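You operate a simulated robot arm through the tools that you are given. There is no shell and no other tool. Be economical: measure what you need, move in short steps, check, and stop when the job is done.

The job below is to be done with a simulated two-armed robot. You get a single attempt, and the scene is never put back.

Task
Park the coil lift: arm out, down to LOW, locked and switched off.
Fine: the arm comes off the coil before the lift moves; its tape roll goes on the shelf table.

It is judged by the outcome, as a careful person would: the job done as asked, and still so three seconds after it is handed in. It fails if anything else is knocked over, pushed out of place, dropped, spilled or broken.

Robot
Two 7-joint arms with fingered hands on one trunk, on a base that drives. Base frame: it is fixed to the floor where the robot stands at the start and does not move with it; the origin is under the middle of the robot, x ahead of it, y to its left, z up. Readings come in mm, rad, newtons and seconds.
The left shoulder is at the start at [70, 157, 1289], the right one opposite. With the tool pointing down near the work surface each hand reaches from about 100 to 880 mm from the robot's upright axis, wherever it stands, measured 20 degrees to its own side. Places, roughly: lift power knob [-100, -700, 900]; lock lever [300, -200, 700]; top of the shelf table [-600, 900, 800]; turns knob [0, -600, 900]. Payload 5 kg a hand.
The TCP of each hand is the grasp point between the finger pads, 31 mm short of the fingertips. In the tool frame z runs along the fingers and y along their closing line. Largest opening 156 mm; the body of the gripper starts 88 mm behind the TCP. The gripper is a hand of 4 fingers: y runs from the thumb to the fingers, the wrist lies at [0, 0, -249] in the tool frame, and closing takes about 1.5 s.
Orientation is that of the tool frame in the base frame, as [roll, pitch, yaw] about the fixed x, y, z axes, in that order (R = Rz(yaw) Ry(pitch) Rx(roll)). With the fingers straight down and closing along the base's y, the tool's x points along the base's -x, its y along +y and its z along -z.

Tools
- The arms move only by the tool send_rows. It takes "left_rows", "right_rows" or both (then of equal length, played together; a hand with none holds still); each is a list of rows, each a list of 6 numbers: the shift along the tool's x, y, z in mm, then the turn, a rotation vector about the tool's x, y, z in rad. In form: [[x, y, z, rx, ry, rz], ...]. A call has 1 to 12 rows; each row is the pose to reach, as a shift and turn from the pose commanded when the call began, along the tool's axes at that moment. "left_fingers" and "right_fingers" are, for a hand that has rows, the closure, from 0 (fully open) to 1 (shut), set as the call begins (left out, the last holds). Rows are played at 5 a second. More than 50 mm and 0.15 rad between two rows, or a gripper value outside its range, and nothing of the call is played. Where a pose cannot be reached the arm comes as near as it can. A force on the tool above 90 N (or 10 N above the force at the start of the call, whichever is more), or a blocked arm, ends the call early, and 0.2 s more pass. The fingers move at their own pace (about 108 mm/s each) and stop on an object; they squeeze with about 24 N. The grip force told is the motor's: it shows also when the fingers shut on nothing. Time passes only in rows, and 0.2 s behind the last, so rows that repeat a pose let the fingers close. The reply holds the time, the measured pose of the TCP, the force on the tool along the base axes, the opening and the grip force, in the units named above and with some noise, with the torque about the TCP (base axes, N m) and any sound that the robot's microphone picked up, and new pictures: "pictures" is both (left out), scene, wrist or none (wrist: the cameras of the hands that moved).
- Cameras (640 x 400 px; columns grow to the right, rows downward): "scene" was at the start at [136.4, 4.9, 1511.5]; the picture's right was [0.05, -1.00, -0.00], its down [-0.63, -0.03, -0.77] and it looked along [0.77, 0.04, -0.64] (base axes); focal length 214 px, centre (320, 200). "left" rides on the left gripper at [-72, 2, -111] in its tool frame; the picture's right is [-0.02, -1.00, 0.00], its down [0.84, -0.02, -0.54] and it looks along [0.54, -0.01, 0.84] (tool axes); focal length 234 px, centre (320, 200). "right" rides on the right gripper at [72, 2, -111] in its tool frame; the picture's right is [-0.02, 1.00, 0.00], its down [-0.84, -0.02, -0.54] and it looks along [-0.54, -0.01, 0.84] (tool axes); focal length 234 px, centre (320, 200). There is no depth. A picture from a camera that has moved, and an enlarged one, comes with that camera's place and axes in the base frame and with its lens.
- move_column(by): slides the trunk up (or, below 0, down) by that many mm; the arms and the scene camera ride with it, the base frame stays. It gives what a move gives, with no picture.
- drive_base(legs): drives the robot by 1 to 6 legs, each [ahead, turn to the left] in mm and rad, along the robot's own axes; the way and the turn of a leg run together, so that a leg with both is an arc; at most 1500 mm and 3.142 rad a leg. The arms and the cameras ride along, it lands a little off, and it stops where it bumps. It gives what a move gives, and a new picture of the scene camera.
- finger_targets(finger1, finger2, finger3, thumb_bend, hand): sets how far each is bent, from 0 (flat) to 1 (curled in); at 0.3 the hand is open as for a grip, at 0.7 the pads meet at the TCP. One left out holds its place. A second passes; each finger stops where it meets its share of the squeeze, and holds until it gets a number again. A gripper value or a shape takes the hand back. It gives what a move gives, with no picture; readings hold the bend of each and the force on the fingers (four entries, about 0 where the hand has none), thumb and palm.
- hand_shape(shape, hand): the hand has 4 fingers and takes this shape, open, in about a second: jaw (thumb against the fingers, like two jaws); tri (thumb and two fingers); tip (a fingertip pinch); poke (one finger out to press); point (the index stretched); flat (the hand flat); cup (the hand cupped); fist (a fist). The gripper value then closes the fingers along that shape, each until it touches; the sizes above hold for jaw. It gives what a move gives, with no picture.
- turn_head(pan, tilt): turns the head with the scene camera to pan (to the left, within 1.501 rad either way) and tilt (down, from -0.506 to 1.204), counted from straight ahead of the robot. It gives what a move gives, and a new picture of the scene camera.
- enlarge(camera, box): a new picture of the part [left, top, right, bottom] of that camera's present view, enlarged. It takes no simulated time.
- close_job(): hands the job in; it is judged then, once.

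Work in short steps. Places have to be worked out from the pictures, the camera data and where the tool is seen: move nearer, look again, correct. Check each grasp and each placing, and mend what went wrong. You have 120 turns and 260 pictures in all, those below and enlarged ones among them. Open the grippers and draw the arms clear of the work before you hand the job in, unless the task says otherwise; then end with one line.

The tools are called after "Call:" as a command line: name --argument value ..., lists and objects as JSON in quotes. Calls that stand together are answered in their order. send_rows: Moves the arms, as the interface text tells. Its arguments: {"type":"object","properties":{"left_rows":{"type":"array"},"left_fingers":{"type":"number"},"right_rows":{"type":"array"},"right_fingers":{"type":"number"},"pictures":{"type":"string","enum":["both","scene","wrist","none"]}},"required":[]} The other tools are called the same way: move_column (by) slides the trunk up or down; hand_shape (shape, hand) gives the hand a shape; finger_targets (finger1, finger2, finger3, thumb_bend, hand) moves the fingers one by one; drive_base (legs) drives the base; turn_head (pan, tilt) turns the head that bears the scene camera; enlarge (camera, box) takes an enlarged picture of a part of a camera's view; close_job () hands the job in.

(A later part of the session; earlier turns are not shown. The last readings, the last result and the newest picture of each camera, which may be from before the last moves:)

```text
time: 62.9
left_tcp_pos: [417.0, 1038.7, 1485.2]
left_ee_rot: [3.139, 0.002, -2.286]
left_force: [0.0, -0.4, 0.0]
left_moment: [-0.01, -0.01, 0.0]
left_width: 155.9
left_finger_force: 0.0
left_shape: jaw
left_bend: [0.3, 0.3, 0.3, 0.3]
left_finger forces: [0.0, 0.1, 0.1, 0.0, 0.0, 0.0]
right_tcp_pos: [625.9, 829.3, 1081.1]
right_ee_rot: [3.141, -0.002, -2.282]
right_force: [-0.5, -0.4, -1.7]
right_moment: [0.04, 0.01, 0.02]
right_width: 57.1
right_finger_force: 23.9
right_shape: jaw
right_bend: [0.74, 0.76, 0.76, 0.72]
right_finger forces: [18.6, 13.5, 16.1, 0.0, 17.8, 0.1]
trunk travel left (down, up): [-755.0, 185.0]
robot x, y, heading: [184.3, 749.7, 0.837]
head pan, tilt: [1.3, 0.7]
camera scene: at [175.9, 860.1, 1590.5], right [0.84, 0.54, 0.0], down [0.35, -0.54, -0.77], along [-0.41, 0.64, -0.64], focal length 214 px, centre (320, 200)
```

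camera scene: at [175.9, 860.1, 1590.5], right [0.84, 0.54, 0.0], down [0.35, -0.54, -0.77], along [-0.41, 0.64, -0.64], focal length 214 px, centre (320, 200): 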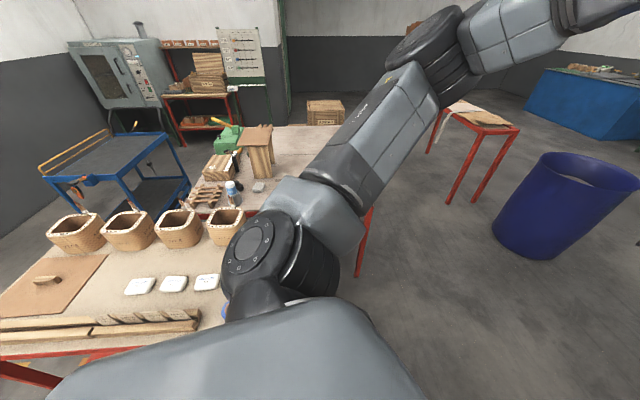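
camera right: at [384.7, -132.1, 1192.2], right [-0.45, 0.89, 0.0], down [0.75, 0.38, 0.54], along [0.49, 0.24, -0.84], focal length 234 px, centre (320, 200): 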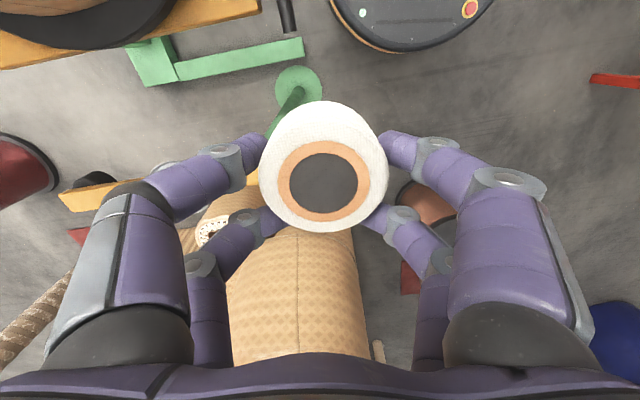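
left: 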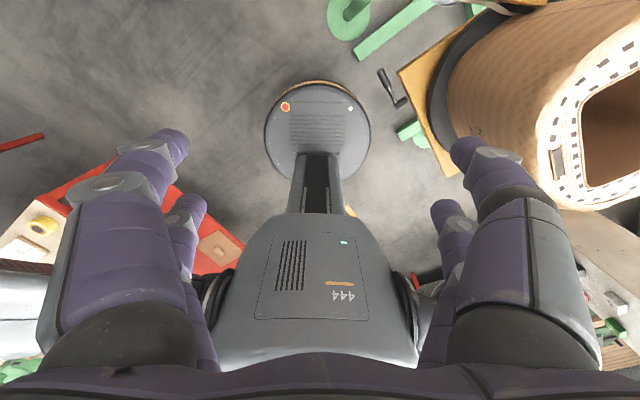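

Everything on the table still stands. I continue around: ahead 330, then turn left and look.

Call:
drive_base --legs '[[340, 0], [0, 1.15]]'

Call:
turn_head --pan 0.3 --tilt 0.75

```text
time: 64.8
left_tcp_pos: [561.6, 1204.1, 1492.9]
left_ee_rot: [3.141, 0.032, -2.286]
left_force: [-1.3, -1.9, -0.2]
left_moment: [0.17, -0.19, -0.01]
left_width: 156.1
left_finger_force: 0.1
left_shape: jaw
left_bend: [0.3, 0.3, 0.3, 0.3]
left_finger forces: [0.0, 0.1, 0.1, 0.1, 0.0, 0.0]
right_tcp_pos: [779.5, 1005.3, 1090.7]
right_ee_rot: [-3.139, 0.024, -2.284]
right_force: [-0.8, -1.0, -1.0]
right_moment: [0.11, -0.15, -0.02]
right_width: 56.5
right_finger_force: 24.0
right_shape: jaw
right_bend: [0.74, 0.76, 0.76, 0.72]
right_finger forces: [18.7, 13.5, 15.8, 0.0, 17.7, 0.0]
trunk travel left (down, up): [-755.0, 185.0]
robot x, y, heading: [362.6, 944.6, 0.845]
head pan, tilt: [1.3, 0.7]
stopped in leg 1: the robot was blocked; the commanded pose is now the measured one
camera scene: at [332.3, 1037.1, 1591.7], right [0.84, 0.54, 0.02], down [0.36, -0.53, -0.77], along [-0.41, 0.65, -0.64], focal length 214 px, centre (320, 200)
```

scene: 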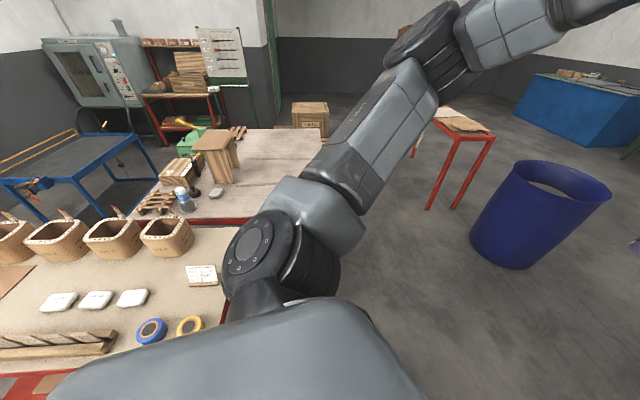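

```text
time: 66.0
left_tcp_pos: [576.8, 1220.4, 1487.9]
left_ee_rot: [3.141, 0.016, -2.285]
left_force: [0.6, -0.5, 0.4]
left_moment: [0.03, -0.08, 0.0]
left_width: 155.8
left_finger_force: 0.1
left_shape: jaw
left_bend: [0.3, 0.3, 0.3, 0.3]
left_finger forces: [0.1, 0.1, 0.1, 0.0, 0.0, 0.1]
right_tcp_pos: [790.3, 1017.1, 1085.3]
right_ee_rot: [-3.141, 0.008, -2.281]
right_force: [-0.3, -0.8, -1.8]
right_moment: [0.01, -0.03, 0.0]
right_width: 56.6
right_finger_force: 23.8
right_shape: jaw
right_bend: [0.74, 0.76, 0.76, 0.72]
right_finger forces: [18.7, 13.5, 16.0, 0.1, 17.9, 0.0]
trunk travel left (down, up): [-755.0, 185.0]
robot x, y, heading: [361.3, 943.5, 0.846]
head pan, tilt: [0.3, 0.75]
camera scene: at [426.2, 1055.5, 1586.7], right [0.91, -0.41, 0.0], down [-0.28, -0.62, -0.73], along [0.3, 0.67, -0.68], focal length 214 px, centre (320, 200)
```

scene: 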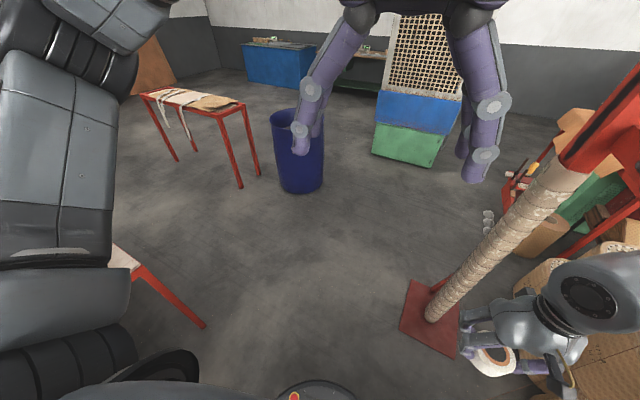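

Base touched again, this time probably the big copper spool on the right. The gap there is too tight; I'll back off and instead work from the front of the table, near (-159, 531).

Call:
drive_base --legs '[[-270, 0]]'

Call:
turn_head --pan -0.3 --tilt 0.9

```text
time: 67.9
left_tcp_pos: [402.6, 1027.3, 1486.9]
left_ee_rot: [3.139, 0.013, -2.276]
left_force: [0.4, -0.2, 0.7]
left_moment: [-0.01, 0.0, 0.01]
left_width: 156.1
left_finger_force: 0.0
left_shape: jaw
left_bend: [0.3, 0.3, 0.3, 0.3]
left_finger forces: [0.1, 0.0, 0.1, 0.0, 0.0, 0.0]
right_tcp_pos: [615.8, 824.5, 1082.2]
right_ee_rot: [3.141, 0.005, -2.273]
right_force: [1.1, -0.1, -1.5]
right_moment: [-0.02, 0.0, -0.03]
right_width: 56.9
right_finger_force: 23.7
right_shape: jaw
right_bend: [0.74, 0.76, 0.76, 0.72]
right_finger forces: [18.7, 13.5, 16.0, 0.0, 17.8, 0.0]
trunk travel left (down, up): [-755.0, 185.0]
robot x, y, heading: [186.4, 742.2, 0.851]
head pan, tilt: [0.3, 0.75]
camera scene: at [253.2, 861.3, 1586.1], right [0.91, -0.41, 0.0], down [-0.28, -0.62, -0.73], along [0.3, 0.67, -0.68], focal length 214 px, centre (320, 200)
```

scene: 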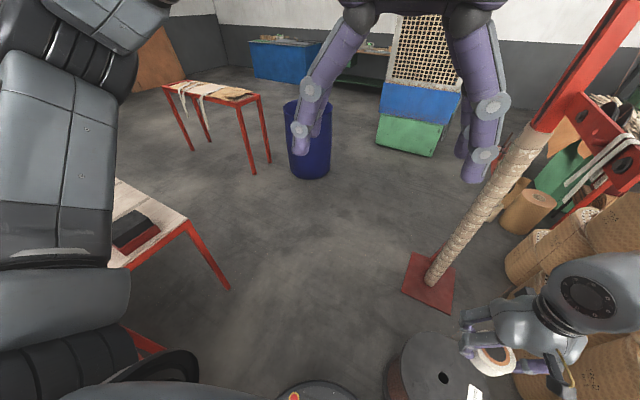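

```text
time: 68.9
left_tcp_pos: [402.0, 1025.4, 1486.9]
left_ee_rot: [3.139, 0.013, -2.277]
left_force: [-0.2, -0.1, 0.0]
left_moment: [-0.01, 0.0, -0.01]
left_width: 155.9
left_finger_force: 0.0
left_shape: jaw
left_bend: [0.3, 0.3, 0.3, 0.3]
left_finger forces: [0.0, 0.0, 0.0, 0.0, 0.1, 0.1]
right_tcp_pos: [615.6, 823.7, 1083.7]
right_ee_rot: [3.139, 0.006, -2.273]
right_force: [-0.1, 0.0, -1.4]
right_moment: [-0.01, 0.0, -0.03]
right_width: 56.9
right_finger_force: 23.8
right_shape: jaw
right_bend: [0.74, 0.76, 0.76, 0.72]
right_finger forces: [18.8, 13.5, 15.9, 0.0, 17.8, 0.0]
trunk travel left (down, up): [-755.0, 185.0]
robot x, y, heading: [183.1, 742.6, 0.851]
head pan, tilt: [-0.3, 0.901]
camera scene: at [282.9, 824.2, 1574.3], right [0.52, -0.85, 0.0], down [-0.67, -0.41, -0.62], along [0.53, 0.33, -0.78], focal length 214 px, centre (320, 200)
```

scene: 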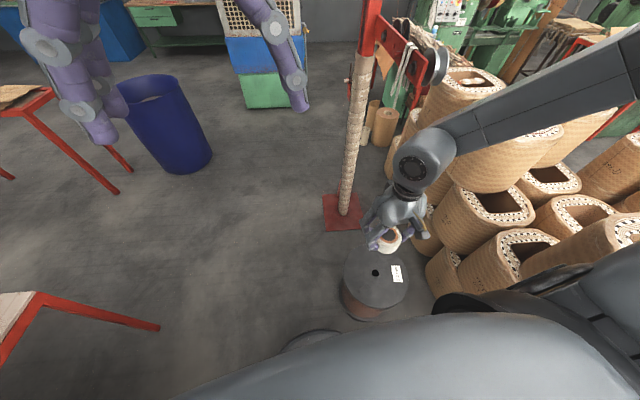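

Spool appears in place. Now I back to about (-130, 490) in front of the table and turn to face it.

Call:
drive_base --legs '[[0, -0.173], [-402, 0], [0, 1.3]]'

Call:
turn_head --pan 0.0 --tilt 0.7

```text
time: 75.4
left_tcp_pos: [-299.4, 806.9, 1486.7]
left_ee_rot: [3.14, 0.014, -1.122]
left_force: [-0.3, -1.0, 0.3]
left_moment: [0.01, 0.04, 0.03]
left_width: 156.0
left_finger_force: 0.1
left_shape: jaw
left_bend: [0.3, 0.3, 0.3, 0.3]
left_finger forces: [0.0, 0.0, 0.1, 0.1, 0.0, 0.0]
right_tcp_pos: [-25.7, 920.1, 1083.3]
right_ee_rot: [-3.141, 0.008, -1.121]
right_force: [0.5, 0.4, -1.2]
right_moment: [-0.01, 0.01, 0.02]
right_width: 56.8
right_finger_force: 23.7
right_shape: jaw
right_bend: [0.74, 0.76, 0.76, 0.72]
right_finger forces: [18.0, 13.4, 15.4, 0.0, 17.6, 0.0]
trunk travel left (down, up): [-755.0, 185.0]
robot x, y, heading: [-127.1, 492.6, 2.001]
head pan, tilt: [-0.3, 0.901]
camera scene: at [-160.2, 616.1, 1574.3], right [0.99, 0.13, 0.0], down [0.1, -0.78, -0.62], along [-0.08, 0.62, -0.78], focal length 214 px, centre (320, 200)
```

scene: 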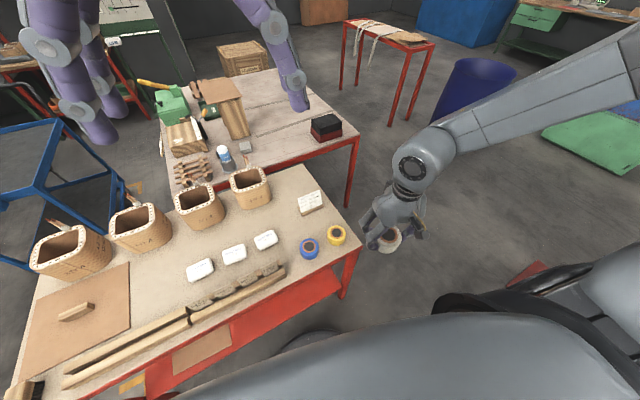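

```text
time: 76.2
left_tcp_pos: [-299.1, 807.4, 1487.8]
left_ee_rot: [3.141, 0.012, -1.123]
left_force: [-0.5, 0.0, -0.8]
left_moment: [0.0, -0.02, -0.01]
left_width: 156.1
left_finger_force: 0.1
left_shape: jaw
left_bend: [0.3, 0.3, 0.3, 0.3]
left_finger forces: [0.0, 0.0, 0.0, 0.0, 0.1, 0.0]
right_tcp_pos: [-26.1, 919.2, 1082.1]
right_ee_rot: [-3.141, 0.006, -1.12]
right_force: [-0.3, 0.9, -1.3]
right_moment: [0.04, -0.01, 0.01]
right_width: 57.0
right_finger_force: 23.6
right_shape: jaw
right_bend: [0.74, 0.76, 0.76, 0.72]
right_finger forces: [17.9, 13.3, 15.4, 0.0, 17.6, 0.0]
trunk travel left (down, up): [-755.0, 185.0]
robot x, y, heading: [-124.0, 493.4, 2.008]
head pan, tilt: [0.0, 0.7]
camera scene: at [-186.4, 618.2, 1590.4], right [0.91, 0.42, 0.0], down [0.27, -0.59, -0.76], along [-0.32, 0.69, -0.64], focal length 214 px, centre (320, 200)
```

scene: 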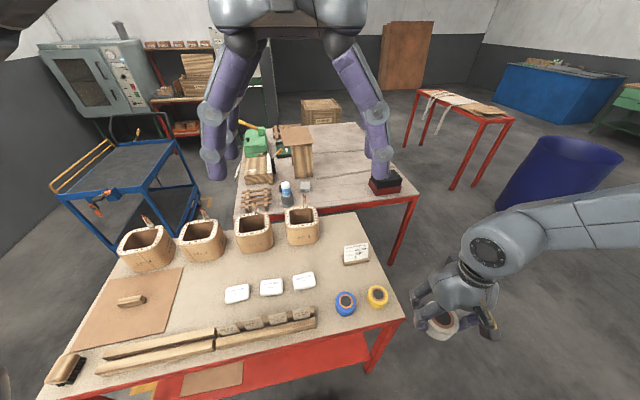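

Table and items undisturbed. I turn slightly left so the spot is in the right hand's sector, then reach out above it.

Call:
drive_base --legs '[[0, 0.2]]'

```text
time: 77.4
left_tcp_pos: [-357.8, 767.6, 1486.9]
left_ee_rot: [3.138, 0.014, -0.924]
left_force: [-0.8, 1.0, -0.5]
left_moment: [-0.04, 0.0, 0.01]
left_width: 155.9
left_finger_force: 0.0
left_shape: jaw
left_bend: [0.3, 0.3, 0.3, 0.3]
left_finger forces: [0.0, 0.1, 0.0, 0.0, 0.1, 0.0]
right_tcp_pos: [-112.4, 933.5, 1082.0]
right_ee_rot: [3.141, 0.007, -0.923]
right_force: [-0.9, 0.2, -0.9]
right_moment: [0.02, 0.0, 0.02]
right_width: 57.0
right_finger_force: 24.2
right_shape: jaw
right_bend: [0.74, 0.76, 0.76, 0.72]
right_finger forces: [17.9, 13.5, 15.3, 0.0, 17.5, 0.0]
trunk travel left (down, up): [-755.0, 185.0]
robot x, y, heading: [-128.4, 497.7, 2.201]
head pan, tilt: [0.0, 0.7]
camera scene: at [-208.9, 605.4, 1590.4], right [0.81, 0.59, 0.0], down [0.38, -0.52, -0.76], along [-0.45, 0.62, -0.64], focal length 214 px, centre (320, 200)
```

scene: 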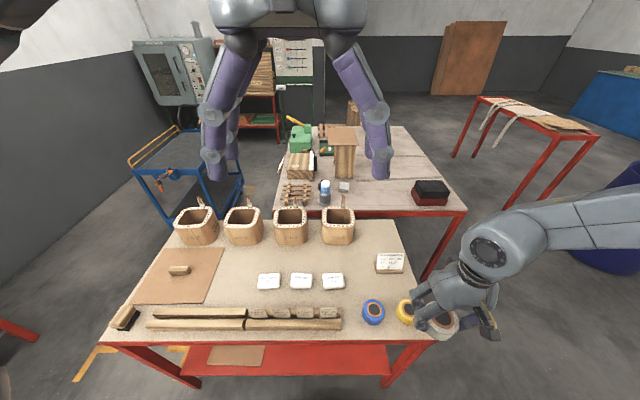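

Clear square-on view; free area behind the card centred about (-368, 1290). I extend the hand there at constant height.

Call:
send_rows --right_rows '[[-44, -1, 0, 0, 0, 0], [-88, -2, 0, 0, 0, 0], [-132, -3, 0, 0, 0, 0], [-176, -4, 0, 0, 0, 0], [-220, -5, 0, 0, 0, 0], [-264, -6, 0, 0, 0, 0], [-308, -8, 0, 0, 0, 0], [-352, -9, 0, 0, 0, 0], [-396, -10, 0, 0, 0, 0], [-439, -11, 0, 0, 0, 0]]'

```text
time: 79.6
left_tcp_pos: [-356.9, 767.0, 1486.4]
left_ee_rot: [3.14, 0.012, -0.923]
left_force: [0.1, 0.0, 0.6]
left_moment: [0.0, 0.01, -0.01]
left_width: 156.2
left_finger_force: 0.0
left_shape: jaw
left_bend: [0.3, 0.3, 0.3, 0.3]
left_finger forces: [0.0, 0.0, 0.1, 0.1, 0.0, 0.1]
right_tcp_pos: [-343.7, 1266.2, 1093.2]
right_ee_rot: [3.14, 0.009, -0.922]
right_force: [0.8, 0.8, 0.6]
right_moment: [-0.03, 0.04, 0.02]
right_width: 56.5
right_finger_force: 23.8
right_shape: jaw
right_bend: [0.74, 0.76, 0.76, 0.72]
right_finger forces: [18.1, 14.1, 15.2, 0.0, 17.8, 0.1]
right hand out of reach, approached as far as the arm can: row 10
trunk travel left (down, up): [-755.0, 185.0]
robot x, y, heading: [-132.7, 493.2, 2.199]
head pan, tilt: [0.0, 0.7]
camera scene: at [-209.1, 605.0, 1590.5], right [0.81, 0.59, 0.0], down [0.38, -0.52, -0.76], along [-0.45, 0.62, -0.64], focal length 214 px, centre (320, 200)
camera right: at [-301.4, 1207.4, 1202.8], right [-0.81, -0.59, 0.0], down [-0.49, 0.68, 0.55], along [-0.32, 0.45, -0.83], focal length 234 px, centre (320, 200)
```

scene: 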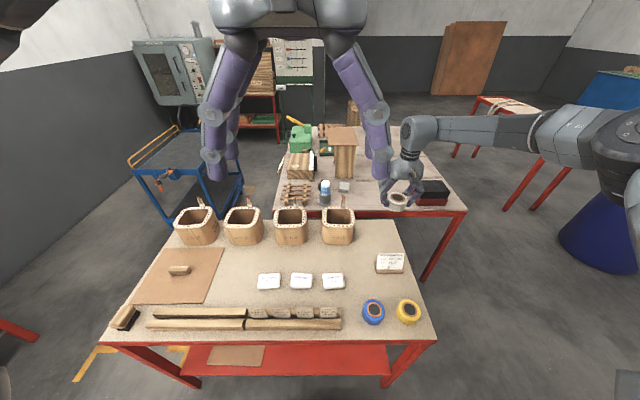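
right: 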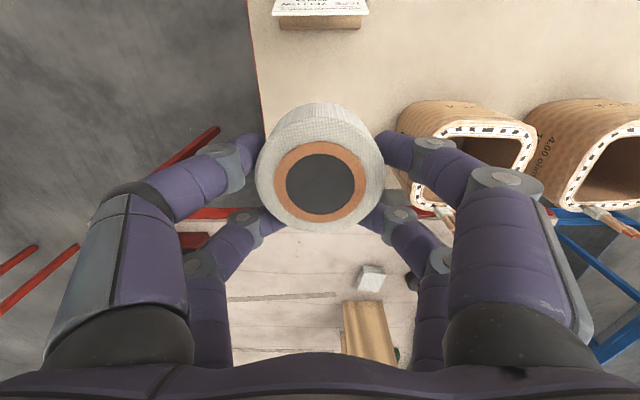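

Directly below here is a clear patch (≥90 mm to edge, card and coil). I lower the roll here to about z=900.

Call:
send_rows --right_rows '[[0, 0, 40, 0, 0, 0], [0, 0, 80, 0, 0, 0], [0, 0, 120, 0, 0, 0], [0, 0, 160, 0, 0, 0], [0, 0, 190, 0, 0, 0]]'

Call:
enlarge --camera "scene" --box '[330, 190, 442, 260]'

```text
time: 80.8
left_tcp_pos: [-357.0, 766.6, 1486.5]
left_ee_rot: [3.14, 0.012, -0.923]
left_force: [0.4, -0.2, 0.5]
left_moment: [0.02, 0.03, 0.0]
left_width: 156.0
left_finger_force: 0.0
left_shape: jaw
left_bend: [0.3, 0.3, 0.3, 0.3]
left_finger forces: [0.0, 0.1, 0.1, 0.1, 0.1, 0.0]
right_tcp_pos: [-289.9, 1232.1, 964.6]
right_ee_rot: [3.139, 0.009, -0.921]
right_force: [-1.5, 1.1, -1.8]
right_moment: [0.01, 0.02, 0.0]
right_width: 56.6
right_finger_force: 23.6
right_shape: jaw
right_bend: [0.74, 0.76, 0.76, 0.72]
right_finger forces: [18.2, 14.2, 15.2, 0.0, 17.9, 0.1]
right hand out of reach, approached as far as the arm can: row 1, 2, 3, 4, 5
trunk travel left (down, up): [-755.0, 185.0]
robot x, y, heading: [-128.2, 493.7, 2.203]
head pan, tilt: [0.0, 0.7]
camera scene: at [-209.2, 605.1, 1590.5], right [0.81, 0.59, 0.0], down [0.38, -0.52, -0.76], along [-0.45, 0.62, -0.64], focal length 214 px, centre (320, 200)
camera right: at [-247.3, 1173.4, 1074.6], right [-0.81, -0.59, 0.0], down [-0.49, 0.68, 0.55], along [-0.32, 0.45, -0.83], focal length 234 px, centre (320, 200)
```

scene: 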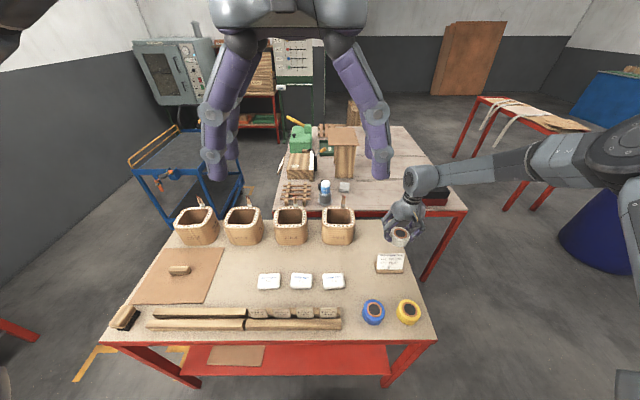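
right: 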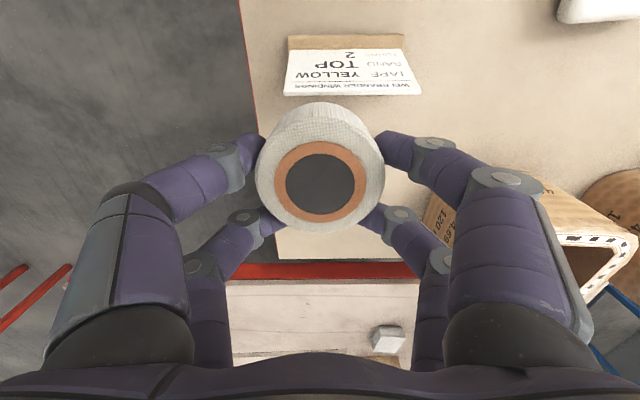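

```text
5.71 times, centred on (386, 225) of scene
camera zoom: at [-209.2, 605.1, 1590.5], right [0.81, 0.59, 0.0], down [0.38, -0.52, -0.76], along [-0.45, 0.62, -0.64], focal length 1226 px, centre (-57, 57)
```

zoom: 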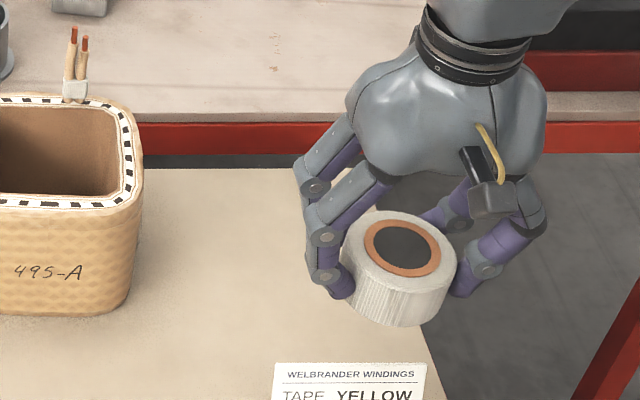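

At this trunk height the low reach is limited, pulling the hand sideways. I raise the hand back up, then lower the trunk and come 40 mm closer.

Call:
send_rows --right_rows '[[0, 0, -40, 0, 0, 0], [0, 0, -80, 0, 0, 0], [0, 0, -120, 0, 0, 0], [0, 0, -160, 0, 0, 0]]' --pictures "none"

Call:
drive_base --legs '[[40, 0]]'

Call:
move_column --by -130

```text
time: 81.8
left_tcp_pos: [-357.5, 764.9, 1488.0]
left_ee_rot: [-3.141, 0.015, -0.923]
left_force: [-0.5, -0.7, 0.9]
left_moment: [0.05, -0.01, -0.02]
left_width: 155.9
left_finger_force: 0.0
left_shape: jaw
left_bend: [0.3, 0.3, 0.3, 0.3]
left_finger forces: [0.0, 0.0, 0.0, 0.0, 0.0, 0.1]
right_tcp_pos: [-290.0, 1225.4, 1123.6]
right_ee_rot: [-3.139, 0.006, -0.921]
right_force: [-0.2, -0.2, -1.7]
right_moment: [0.05, 0.04, -0.03]
right_width: 56.7
right_finger_force: 23.3
right_shape: jaw
right_bend: [0.74, 0.76, 0.76, 0.72]
right_finger forces: [18.4, 14.2, 15.2, 0.0, 18.0, 0.0]
trunk travel left (down, up): [-755.0, 185.0]
robot x, y, heading: [-131.5, 494.8, 2.201]
head pan, tilt: [0.0, 0.7]
```

```text
time: 82.6
left_tcp_pos: [-373.4, 789.9, 1490.7]
left_ee_rot: [3.141, 0.023, -0.924]
left_force: [1.1, -0.1, 0.5]
left_moment: [0.12, 0.07, -0.01]
left_width: 155.9
left_finger_force: 0.1
left_shape: jaw
left_bend: [0.3, 0.3, 0.3, 0.3]
left_finger forces: [0.1, 0.0, 0.0, 0.1, 0.1, 0.0]
right_tcp_pos: [-310.3, 1251.5, 1130.8]
right_ee_rot: [3.141, 0.017, -0.92]
right_force: [0.7, -2.0, -0.2]
right_moment: [0.09, 0.07, 0.0]
right_width: 56.8
right_finger_force: 23.9
right_shape: jaw
right_bend: [0.74, 0.76, 0.76, 0.72]
right_finger forces: [18.4, 14.2, 15.4, 0.0, 18.0, 0.0]
trunk travel left (down, up): [-755.0, 185.0]
robot x, y, heading: [-152.7, 528.7, 2.202]
head pan, tilt: [0.0, 0.7]
camera scene: at [-225.2, 626.5, 1591.7], right [0.81, 0.59, 0.0], down [0.38, -0.51, -0.77], along [-0.46, 0.62, -0.64], focal length 214 px, centre (320, 200)
```

scene: 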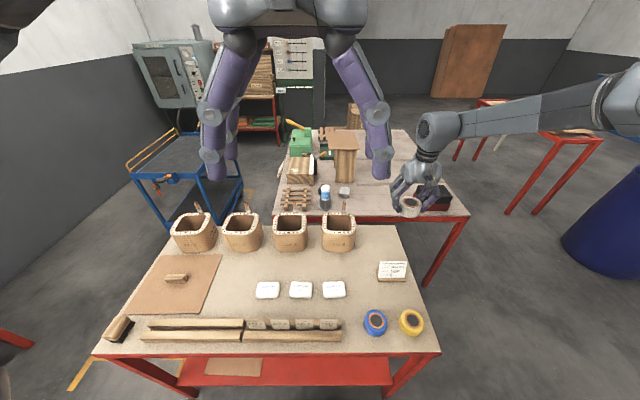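

```text
time: 84.2
left_tcp_pos: [-380.4, 798.5, 1357.5]
left_ee_rot: [-3.141, 0.013, -0.923]
left_force: [-0.1, 0.0, 0.3]
left_moment: [-0.03, -0.01, -0.02]
left_width: 156.0
left_finger_force: 0.1
left_shape: jaw
left_bend: [0.3, 0.3, 0.3, 0.3]
left_finger forces: [0.0, 0.1, 0.0, 0.1, 0.1, 0.1]
right_tcp_pos: [-315.8, 1259.4, 994.3]
right_ee_rot: [3.141, 0.007, -0.921]
right_force: [0.5, 0.2, -2.3]
right_moment: [-0.04, 0.02, 0.03]
right_width: 56.8
right_finger_force: 24.1
right_shape: jaw
right_bend: [0.74, 0.76, 0.76, 0.72]
right_finger forces: [18.4, 14.2, 15.3, 0.0, 17.9, 0.0]
trunk travel left (down, up): [-625.0, 315.0]
robot x, y, heading: [-154.4, 526.4, 2.207]
head pan, tilt: [0.0, 0.7]
```

Now I shift to (-348,1272) and lower to z≈900.

Call:
send_rows --right_rows '[[-15, 9, 0, 0, 0, 0], [-30, 18, 0, 0, 0, 0], [-30, 18, 30, 0, 0, 0], [-30, 18, 60, 0, 0, 0], [-30, 18, 94, 0, 0, 0]]'

Call:
enlarge --camera "scene" --box '[330, 190, 442, 260]'

```text
time: 85.4
left_tcp_pos: [-380.6, 797.5, 1358.2]
left_ee_rot: [3.138, 0.015, -0.924]
left_force: [0.3, 0.2, -0.3]
left_moment: [-0.05, 0.01, -0.01]
left_width: 156.3
left_finger_force: 0.0
left_shape: jaw
left_bend: [0.3, 0.3, 0.3, 0.3]
left_finger forces: [0.0, 0.0, 0.0, 0.0, 0.0, 0.1]
right_tcp_pos: [-348.1, 1273.1, 901.6]
right_ee_rot: [3.14, 0.008, -0.922]
right_force: [0.2, 0.9, -0.9]
right_moment: [0.0, -0.02, 0.03]
right_width: 56.8
right_finger_force: 23.6
right_shape: jaw
right_bend: [0.74, 0.76, 0.76, 0.72]
right_finger forces: [18.6, 14.2, 15.4, 0.0, 18.1, 0.0]
trunk travel left (down, up): [-625.0, 315.0]
robot x, y, heading: [-152.7, 522.6, 2.203]
head pan, tilt: [0.0, 0.7]
camera scene: at [-233.2, 637.5, 1460.4], right [0.81, 0.59, 0.0], down [0.38, -0.52, -0.76], along [-0.45, 0.62, -0.64], focal length 214 px, centre (320, 200)
camera right: at [-305.0, 1213.3, 1010.0], right [-0.81, -0.59, 0.0], down [-0.49, 0.68, 0.55], along [-0.32, 0.45, -0.83], focal length 234 px, centre (320, 200)
```

scene: 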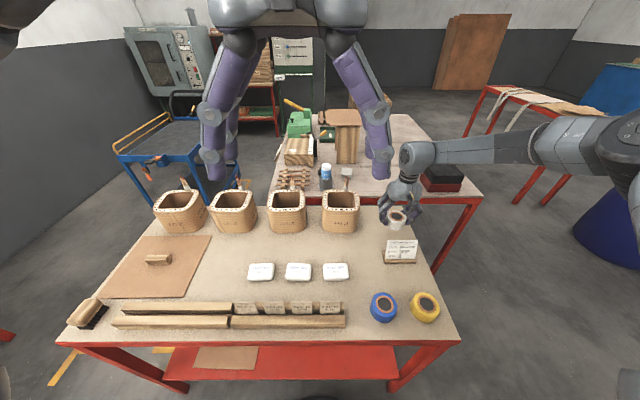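
right: 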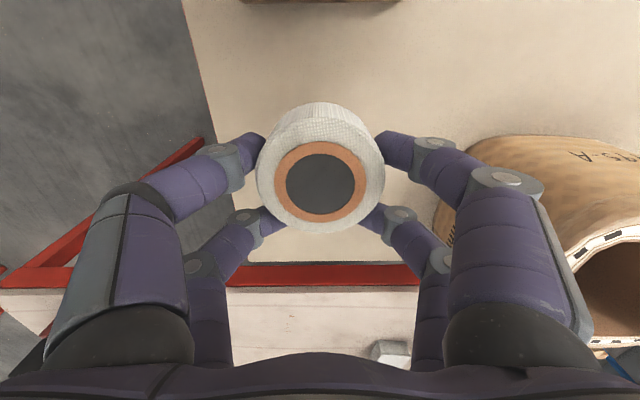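

```text
5.71 times, centred on (386, 225) of scene
camera zoom: at [-233.2, 637.5, 1460.4], right [0.81, 0.59, 0.0], down [0.38, -0.52, -0.76], along [-0.45, 0.62, -0.64], focal length 1226 px, centre (-57, 57)
```

zoom: 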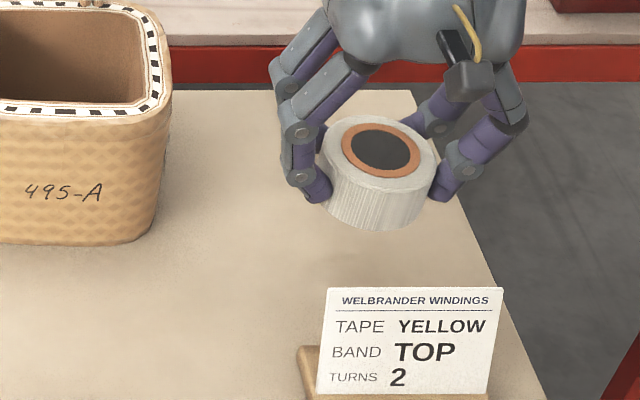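

Well placed. I lower 26 mm, then feel for contact.

Call:
send_rows --right_rows '[[0, 0, 13, 0, 0, 0], [0, 0, 26, 0, 0, 0]]' --pictures "none"

Call:
send_rows --right_rows '[[0, 0, 4, 0, 0, 0], [0, 0, 8, 0, 0, 0]]' --pictures "none"

Call:
enlarge --camera "scene" --box '[330, 190, 442, 260]'

```text
time: 86.0
left_tcp_pos: [-380.5, 797.8, 1359.0]
left_ee_rot: [3.142, 0.013, -0.925]
left_force: [-0.4, 0.7, -0.2]
left_moment: [0.0, 0.0, -0.02]
left_width: 156.1
left_finger_force: 0.1
left_shape: jaw
left_bend: [0.3, 0.3, 0.3, 0.3]
left_finger forces: [0.0, 0.0, 0.0, 0.0, 0.0, 0.1]
right_tcp_pos: [-342.6, 1268.6, 876.7]
right_ee_rot: [3.139, 0.011, -0.922]
right_force: [-0.3, -0.6, -1.6]
right_moment: [0.0, 0.01, -0.01]
right_width: 56.7
right_finger_force: 23.7
right_shape: jaw
right_bend: [0.74, 0.76, 0.76, 0.72]
right_finger forces: [18.5, 14.3, 15.4, 0.0, 18.1, 0.0]
right hand out of reach, approached as far as the arm can: row 2
trunk travel left (down, up): [-625.0, 315.0]
robot x, y, heading: [-157.6, 525.3, 2.202]
head pan, tilt: [0.0, 0.7]
```

```text
time: 86.6
left_tcp_pos: [-380.0, 797.0, 1357.0]
left_ee_rot: [3.142, 0.015, -0.925]
left_force: [0.0, 0.0, -0.2]
left_moment: [-0.02, 0.0, -0.02]
left_width: 155.8
left_finger_force: 0.1
left_shape: jaw
left_bend: [0.3, 0.3, 0.3, 0.3]
left_finger forces: [0.0, 0.1, 0.0, 0.0, 0.0, 0.0]
right_tcp_pos: [-340.0, 1266.9, 870.9]
right_ee_rot: [3.141, 0.011, -0.92]
right_force: [0.3, -0.1, -1.1]
right_moment: [0.05, -0.01, 0.02]
right_width: 56.7
right_finger_force: 23.5
right_shape: jaw
right_bend: [0.74, 0.76, 0.76, 0.72]
right_finger forces: [18.6, 14.3, 15.5, 0.1, 18.1, 0.1]
right hand out of reach, approached as far as the arm can: row 2
trunk travel left (down, up): [-625.0, 315.0]
robot x, y, heading: [-153.6, 527.9, 2.21]
head pan, tilt: [0.0, 0.7]
```

```text
5.71 times, centred on (386, 225) of scene
camera zoom: at [-232.8, 636.4, 1460.5], right [0.81, 0.59, 0.0], down [0.38, -0.52, -0.76], along [-0.45, 0.62, -0.64], focal length 1226 px, centre (-57, 57)
```

zoom: 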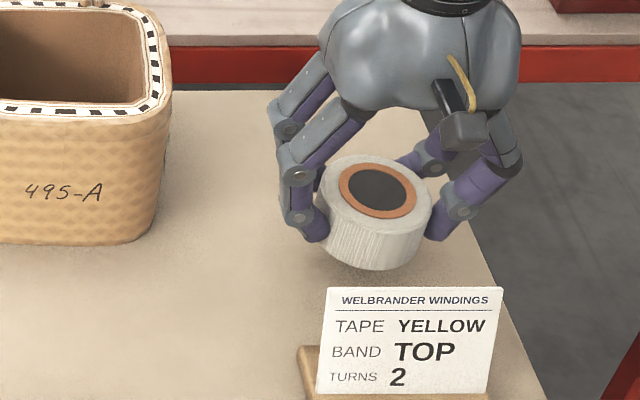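

Not touching yet, and the arm is at its reach limit again. I use the trunk to bring it straight down in small steps.

Call:
move_column --by -6

Call:
move_column --by -5

Call:
enlarge --camera "scene" --box '[330, 190, 442, 260]'

```text
time: 87.2
left_tcp_pos: [-380.9, 798.1, 1351.4]
left_ee_rot: [-3.141, 0.015, -0.924]
left_force: [0.4, 0.3, -0.4]
left_moment: [-0.03, 0.02, -0.03]
left_width: 156.3
left_finger_force: 0.2
left_shape: jaw
left_bend: [0.3, 0.3, 0.3, 0.3]
left_finger forces: [0.0, 0.0, 0.1, 0.0, 0.0, 0.0]
right_tcp_pos: [-340.4, 1266.9, 864.0]
right_ee_rot: [3.14, 0.012, -0.919]
right_force: [0.2, 0.7, -1.3]
right_moment: [0.03, 0.01, -0.01]
right_width: 56.6
right_finger_force: 24.2
right_shape: jaw
right_bend: [0.74, 0.76, 0.76, 0.72]
right_finger forces: [18.5, 14.4, 15.4, 0.0, 18.1, 0.1]
trunk travel left (down, up): [-619.0, 321.0]
robot x, y, heading: [-157.7, 524.4, 2.206]
head pan, tilt: [0.0, 0.7]
```

```text
time: 87.7
left_tcp_pos: [-380.6, 797.3, 1345.6]
left_ee_rot: [3.141, 0.015, -0.922]
left_force: [0.0, -0.3, 0.9]
left_moment: [-0.03, -0.01, -0.02]
left_width: 156.1
left_finger_force: 0.2
left_shape: jaw
left_bend: [0.3, 0.3, 0.3, 0.3]
left_finger forces: [0.1, 0.1, 0.0, 0.0, 0.0, 0.0]
right_tcp_pos: [-340.2, 1266.1, 858.9]
right_ee_rot: [3.14, 0.01, -0.92]
right_force: [-0.2, 0.3, -1.4]
right_moment: [0.02, 0.03, 0.02]
right_width: 56.5
right_finger_force: 24.2
right_shape: jaw
right_bend: [0.74, 0.76, 0.76, 0.72]
right_finger forces: [18.5, 14.3, 15.5, 0.1, 18.1, 0.0]
trunk travel left (down, up): [-614.0, 326.0]
robot x, y, heading: [-149.9, 529.3, 2.203]
head pan, tilt: [0.0, 0.7]
```

```text
5.71 times, centred on (386, 225) of scene
camera zoom: at [-233.0, 636.7, 1449.4], right [0.81, 0.59, 0.0], down [0.38, -0.52, -0.76], along [-0.45, 0.62, -0.64], focal length 1226 px, centre (-57, 57)
```

zoom: 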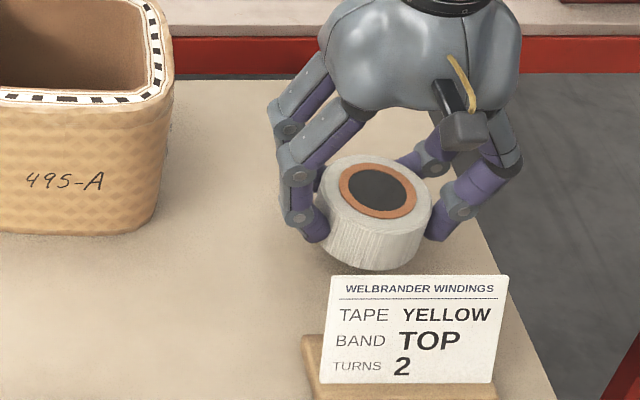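

No contact force yet; continue down.

Call:
move_column --by -6

Call:
move_column --by -5

Call:
move_column --by -5

Call:
enlarge --camera "scene" --box '[330, 190, 442, 260]'

```text
time: 88.3
left_tcp_pos: [-382.0, 798.3, 1340.4]
left_ee_rot: [-3.141, 0.014, -0.922]
left_force: [0.1, -0.1, 0.4]
left_moment: [-0.01, 0.02, -0.01]
left_width: 156.0
left_finger_force: 0.1
left_shape: jaw
left_bend: [0.3, 0.3, 0.3, 0.3]
left_finger forces: [0.1, 0.0, 0.0, 0.1, 0.0, 0.1]
right_tcp_pos: [-342.1, 1267.4, 853.1]
right_ee_rot: [3.14, 0.009, -0.917]
right_force: [-0.8, -0.5, -1.5]
right_moment: [0.0, 0.02, -0.01]
right_width: 57.1
right_finger_force: 23.9
right_shape: jaw
right_bend: [0.74, 0.76, 0.76, 0.72]
right_finger forces: [18.5, 14.4, 15.4, 0.0, 18.1, 0.0]
trunk travel left (down, up): [-608.0, 332.0]
robot x, y, heading: [-152.7, 524.6, 2.208]
head pan, tilt: [0.0, 0.7]
```

```text
time: 88.8
left_tcp_pos: [-380.7, 798.5, 1336.2]
left_ee_rot: [3.14, 0.014, -0.923]
left_force: [0.4, -0.5, -0.6]
left_moment: [0.02, -0.01, -0.02]
left_width: 156.2
left_finger_force: 0.1
left_shape: jaw
left_bend: [0.3, 0.3, 0.3, 0.3]
left_finger forces: [0.1, 0.0, 0.0, 0.0, 0.0, 0.0]
right_tcp_pos: [-341.6, 1266.9, 848.9]
right_ee_rot: [3.14, 0.012, -0.92]
right_force: [0.4, 0.0, -0.7]
right_moment: [-0.04, 0.01, 0.01]
right_width: 56.6
right_finger_force: 24.0
right_shape: jaw
right_bend: [0.74, 0.76, 0.76, 0.72]
right_finger forces: [18.5, 14.4, 15.4, 0.1, 18.2, 0.1]
trunk travel left (down, up): [-603.0, 337.0]
robot x, y, heading: [-153.5, 524.8, 2.206]
head pan, tilt: [0.0, 0.7]
```

```text
time: 89.3
left_tcp_pos: [-380.4, 798.1, 1330.4]
left_ee_rot: [3.142, 0.016, -0.925]
left_force: [-0.1, 0.1, 0.4]
left_moment: [-0.01, 0.01, 0.01]
left_width: 155.8
left_finger_force: 0.0
left_shape: jaw
left_bend: [0.3, 0.3, 0.3, 0.3]
left_finger forces: [0.0, 0.0, 0.0, 0.0, 0.0, 0.0]
right_tcp_pos: [-340.2, 1267.1, 842.3]
right_ee_rot: [3.141, 0.01, -0.919]
right_force: [0.3, 0.0, -2.2]
right_moment: [0.04, -0.01, -0.03]
right_width: 57.0
right_finger_force: 23.9
right_shape: jaw
right_bend: [0.74, 0.76, 0.76, 0.72]
right_finger forces: [18.5, 14.3, 15.4, 0.0, 18.1, 0.1]
trunk travel left (down, up): [-598.0, 342.0]
robot x, y, heading: [-154.2, 524.7, 2.202]
head pan, tilt: [0.0, 0.7]
```

```text
5.71 times, centred on (386, 225) of scene
camera zoom: at [-233.0, 636.7, 1433.4], right [0.81, 0.59, 0.0], down [0.38, -0.52, -0.76], along [-0.45, 0.62, -0.64], focal length 1226 px, centre (-57, 57)
```

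zoom: 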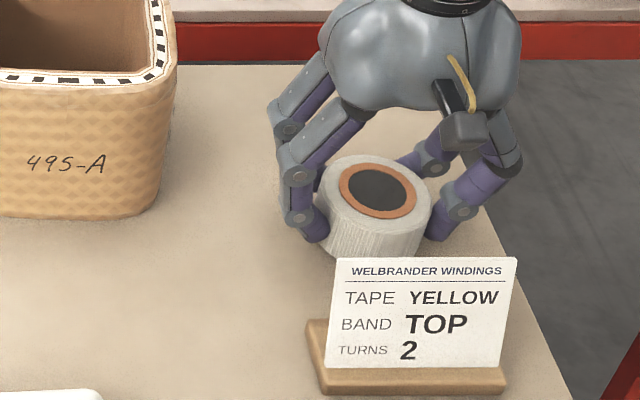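

Still free; I keep lowering in small steps while watching the force.

Call:
move_column --by -6

Call:
move_column --by -6

Call:
move_column --by -6

Call:
enlarge --camera "right" --box '[0, 0, 640, 400]'

```text
time: 89.9
left_tcp_pos: [-379.9, 797.0, 1324.1]
left_ee_rot: [3.141, 0.015, -0.925]
left_force: [0.6, 0.2, 0.1]
left_moment: [0.02, 0.0, 0.0]
left_width: 156.1
left_finger_force: 0.0
left_shape: jaw
left_bend: [0.3, 0.3, 0.3, 0.3]
left_finger forces: [0.0, 0.0, 0.0, 0.0, 0.0, 0.1]
right_tcp_pos: [-341.3, 1266.7, 840.4]
right_ee_rot: [3.14, 0.014, -0.922]
right_force: [1.0, 0.0, 9.8]
right_moment: [-0.08, -0.26, -0.04]
right_width: 56.9
right_finger_force: 23.9
right_shape: jaw
right_bend: [0.74, 0.76, 0.76, 0.72]
right_finger forces: [20.0, 14.9, 15.8, 0.0, 19.5, 0.1]
trunk travel left (down, up): [-592.0, 348.0]
robot x, y, heading: [-154.0, 526.4, 2.208]
head pan, tilt: [0.0, 0.7]
```

```text
time: 90.4
left_tcp_pos: [-378.8, 794.0, 1321.6]
left_ee_rot: [3.141, 0.017, -0.923]
left_force: [0.6, -0.4, -0.1]
left_moment: [-0.03, 0.01, 0.01]
left_width: 156.1
left_finger_force: 0.1
left_shape: jaw
left_bend: [0.3, 0.3, 0.3, 0.3]
left_finger forces: [0.0, 0.0, 0.0, 0.0, 0.1, 0.0]
right_tcp_pos: [-341.0, 1265.7, 838.9]
right_ee_rot: [3.14, 0.019, -0.921]
right_force: [3.0, 2.2, 37.0]
right_moment: [0.02, -0.51, 0.02]
right_width: 58.2
right_finger_force: 24.7
right_shape: jaw
right_bend: [0.75, 0.76, 0.77, 0.73]
right_finger forces: [22.2, 14.9, 20.7, 0.0, 22.6, 0.0]
trunk travel left (down, up): [-586.0, 354.0]
robot x, y, heading: [-150.7, 529.4, 2.209]
head pan, tilt: [0.0, 0.7]
```

```text
time: 91.0
left_tcp_pos: [-378.4, 792.2, 1314.8]
left_ee_rot: [-3.141, 0.022, -0.921]
left_force: [0.7, -0.4, -0.3]
left_moment: [0.01, -0.03, -0.01]
left_width: 156.0
left_finger_force: 0.1
left_shape: jaw
left_bend: [0.3, 0.3, 0.3, 0.3]
left_finger forces: [0.0, 0.0, 0.1, 0.0, 0.0, 0.0]
right_tcp_pos: [-341.6, 1266.4, 835.9]
right_ee_rot: [3.14, 0.025, -0.923]
right_force: [1.5, 4.9, 54.9]
right_moment: [0.03, -0.41, 0.17]
right_width: 59.9
right_finger_force: 23.6
right_shape: jaw
right_bend: [0.76, 0.77, 0.77, 0.73]
right_finger forces: [24.1, 16.1, 24.4, 0.0, 24.5, 0.1]
trunk travel left (down, up): [-580.0, 360.0]
robot x, y, heading: [-154.6, 524.5, 2.207]
head pan, tilt: [0.0, 0.7]
```

```text
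1.00 times, centred on (320, 200) of right (not enlarged: the box is as wide or as high as the picture)
camera zoom: at [-298.8, 1205.3, 944.7], right [-0.81, -0.59, 0.0], down [-0.48, 0.67, 0.57], along [-0.33, 0.46, -0.82], focal length 234 px, centre (320, 200)
```

zoom: 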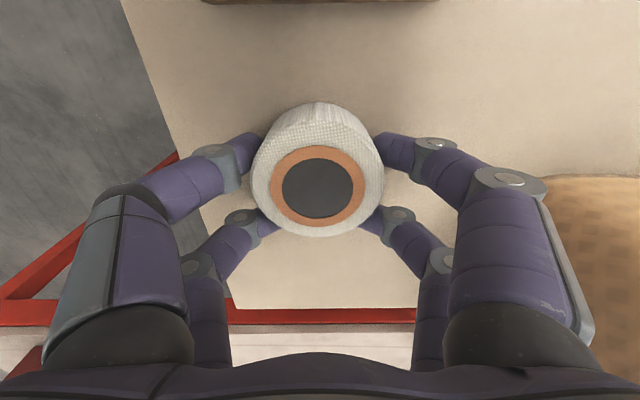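

Contact reached (pressing ~55 N). I relieve by raising the trunk 14 mm, then open.

Call:
move_column --by 14

Call:
send_rows --right_rows '[[0, 0, 0, 0, 0, 0], [0, 0, 0, 0, 0, 0], [0, 0, 0, 0, 0, 0], [0, 0, 0, 0, 0, 0], [0, 0, 0, 0, 0, 0], [0, 0, 0, 0, 0, 0], [0, 0, 0, 0, 0, 0]]' --right_fingers 0.1

```text
time: 91.6
left_tcp_pos: [-379.3, 795.4, 1326.4]
left_ee_rot: [3.14, 0.016, -0.923]
left_force: [0.2, 0.3, 0.0]
left_moment: [0.04, 0.01, -0.01]
left_width: 155.7
left_finger_force: 0.1
left_shape: jaw
left_bend: [0.3, 0.3, 0.3, 0.3]
left_finger forces: [0.0, 0.0, 0.0, 0.1, 0.0, 0.1]
right_tcp_pos: [-338.8, 1263.8, 838.1]
right_ee_rot: [-3.141, 0.005, -0.92]
right_force: [-2.4, 0.9, 5.1]
right_moment: [-0.03, 0.16, -0.03]
right_width: 58.7
right_finger_force: 24.2
right_shape: jaw
right_bend: [0.75, 0.77, 0.77, 0.72]
right_finger forces: [19.9, 16.1, 17.0, 0.1, 18.6, 0.0]
trunk travel left (down, up): [-594.0, 346.0]
robot x, y, heading: [-154.6, 525.6, 2.208]
head pan, tilt: [0.0, 0.7]
```

```text
time: 93.2
left_tcp_pos: [-380.1, 797.3, 1326.2]
left_ee_rot: [3.14, 0.015, -0.924]
left_force: [0.4, -0.7, 0.0]
left_moment: [0.01, -0.02, 0.0]
left_width: 156.0
left_finger_force: 0.1
left_shape: jaw
left_bend: [0.3, 0.3, 0.3, 0.3]
left_finger forces: [0.0, 0.1, 0.0, 0.1, 0.0, 0.0]
right_tcp_pos: [-340.1, 1268.1, 840.8]
right_ee_rot: [3.139, 0.01, -0.921]
right_force: [-0.4, -0.7, -1.2]
right_moment: [0.0, -0.02, -0.03]
right_width: 140.4
right_finger_force: 0.1
right_shape: jaw
right_bend: [0.26, 0.26, 0.26, 0.36]
right_finger forces: [0.0, 0.1, 0.1, 0.0, 0.1, 0.0]
trunk travel left (down, up): [-594.0, 346.0]
robot x, y, heading: [-151.9, 525.0, 2.202]
head pan, tilt: [0.0, 0.7]
camera scene: at [-232.9, 636.4, 1429.5], right [0.81, 0.59, 0.0], down [0.38, -0.52, -0.76], along [-0.45, 0.62, -0.64], focal length 214 px, centre (320, 200)
camera right: at [-298.0, 1207.7, 949.8], right [-0.81, -0.59, 0.0], down [-0.49, 0.68, 0.55], along [-0.33, 0.45, -0.83], focal length 234 px, centre (320, 200)
```

scene: 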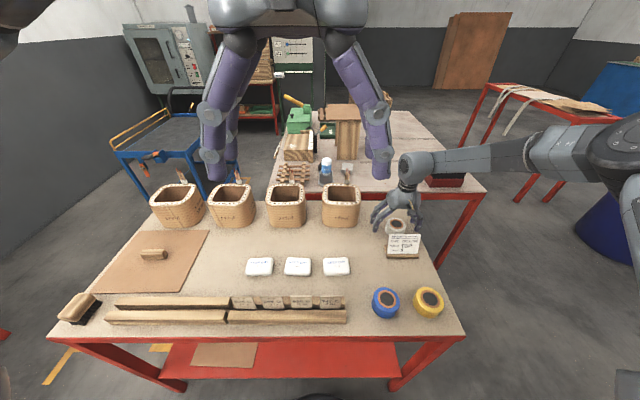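
right: 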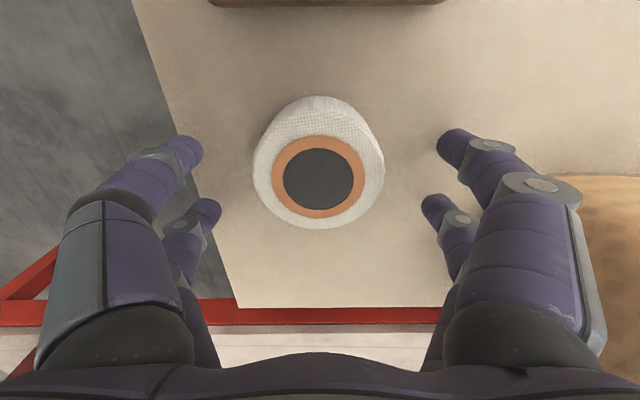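

The roll stands flat on the table, hand open. I raise the trunk and check, then retract the arm.

Call:
move_column --by 260

Call:
send_rows --right_rows '[[44, 0, 0, 0, 0, 0], [88, 0, 0, 0, 0, 0], [132, 0, 0, 0, 0, 0], [176, 0, 0, 0, 0, 0], [220, 0, 0, 0, 0, 0], [264, 0, 0, 0, 0, 0], [308, 0, 0, 0, 0, 0], [352, 0, 0, 0, 0, 0], [396, 0, 0, 0, 0, 0], [420, 0, -40, 0, 0, 0], [420, 0, -80, 0, 0, 0]]' --right_fingers 0

```text
time: 95.9
left_tcp_pos: [-379.5, 796.5, 1586.0]
left_ee_rot: [3.141, 0.015, -0.925]
left_force: [0.0, -0.9, 0.1]
left_moment: [-0.01, -0.01, 0.07]
left_width: 155.9
left_finger_force: 0.1
left_shape: jaw
left_bend: [0.3, 0.3, 0.3, 0.3]
left_finger forces: [0.0, 0.0, 0.0, 0.0, 0.0, 0.0]
right_tcp_pos: [-340.1, 1266.5, 1100.6]
right_ee_rot: [3.14, 0.011, -0.919]
right_force: [0.9, -0.9, -0.7]
right_moment: [0.04, -0.01, -0.02]
right_width: 140.3
right_finger_force: 0.0
right_shape: jaw
right_bend: [0.26, 0.26, 0.26, 0.36]
right_finger forces: [0.0, 0.0, 0.0, 0.1, 0.0, 0.1]
trunk travel left (down, up): [-854.0, 86.0]
robot x, y, heading: [-153.8, 526.6, 2.204]
head pan, tilt: [0.0, 0.7]
```

```text
time: 98.3
left_tcp_pos: [-380.1, 799.8, 1587.0]
left_ee_rot: [3.141, 0.013, -0.921]
left_force: [0.0, -0.3, 0.4]
left_moment: [-0.01, -0.01, 0.01]
left_width: 156.2
left_finger_force: 0.1
left_shape: jaw
left_bend: [0.3, 0.3, 0.3, 0.3]
left_finger forces: [0.0, 0.0, 0.0, 0.0, 0.0, 0.1]
right_tcp_pos: [-93.3, 945.1, 1114.0]
right_ee_rot: [3.14, 0.009, -0.921]
right_force: [0.3, 1.7, -0.1]
right_moment: [-0.01, -0.02, 0.03]
right_width: 155.8
right_finger_force: 0.0
right_shape: jaw
right_bend: [0.3, 0.3, 0.3, 0.3]
right_finger forces: [0.1, 0.0, 0.0, 0.0, 0.1, 0.0]
right hand out of reach, approached as far as the arm can: row 10, 11
trunk travel left (down, up): [-854.0, 86.0]
robot x, y, heading: [-154.6, 526.9, 2.202]
head pan, tilt: [0.0, 0.7]
camera scene: at [-233.6, 637.5, 1689.3], right [0.81, 0.59, 0.0], down [0.38, -0.52, -0.76], along [-0.45, 0.62, -0.64], focal length 214 px, centre (320, 200)
camera right: at [-51.3, 885.4, 1224.6], right [-0.81, -0.59, 0.0], down [-0.49, 0.68, 0.55], along [-0.33, 0.45, -0.83], focal length 234 px, centre (320, 200)
```

scene: 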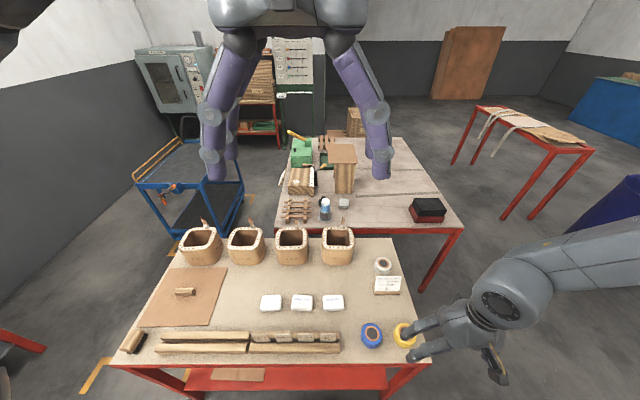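
right: 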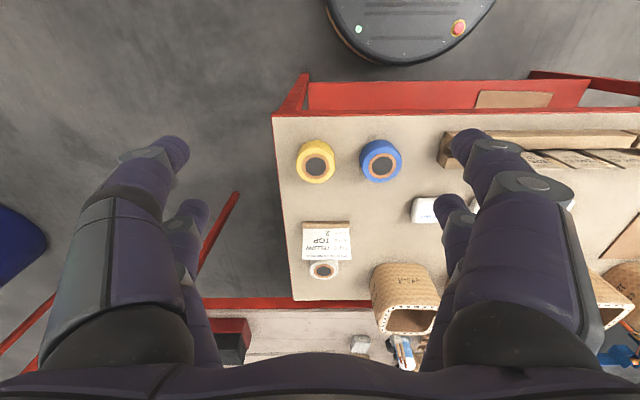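

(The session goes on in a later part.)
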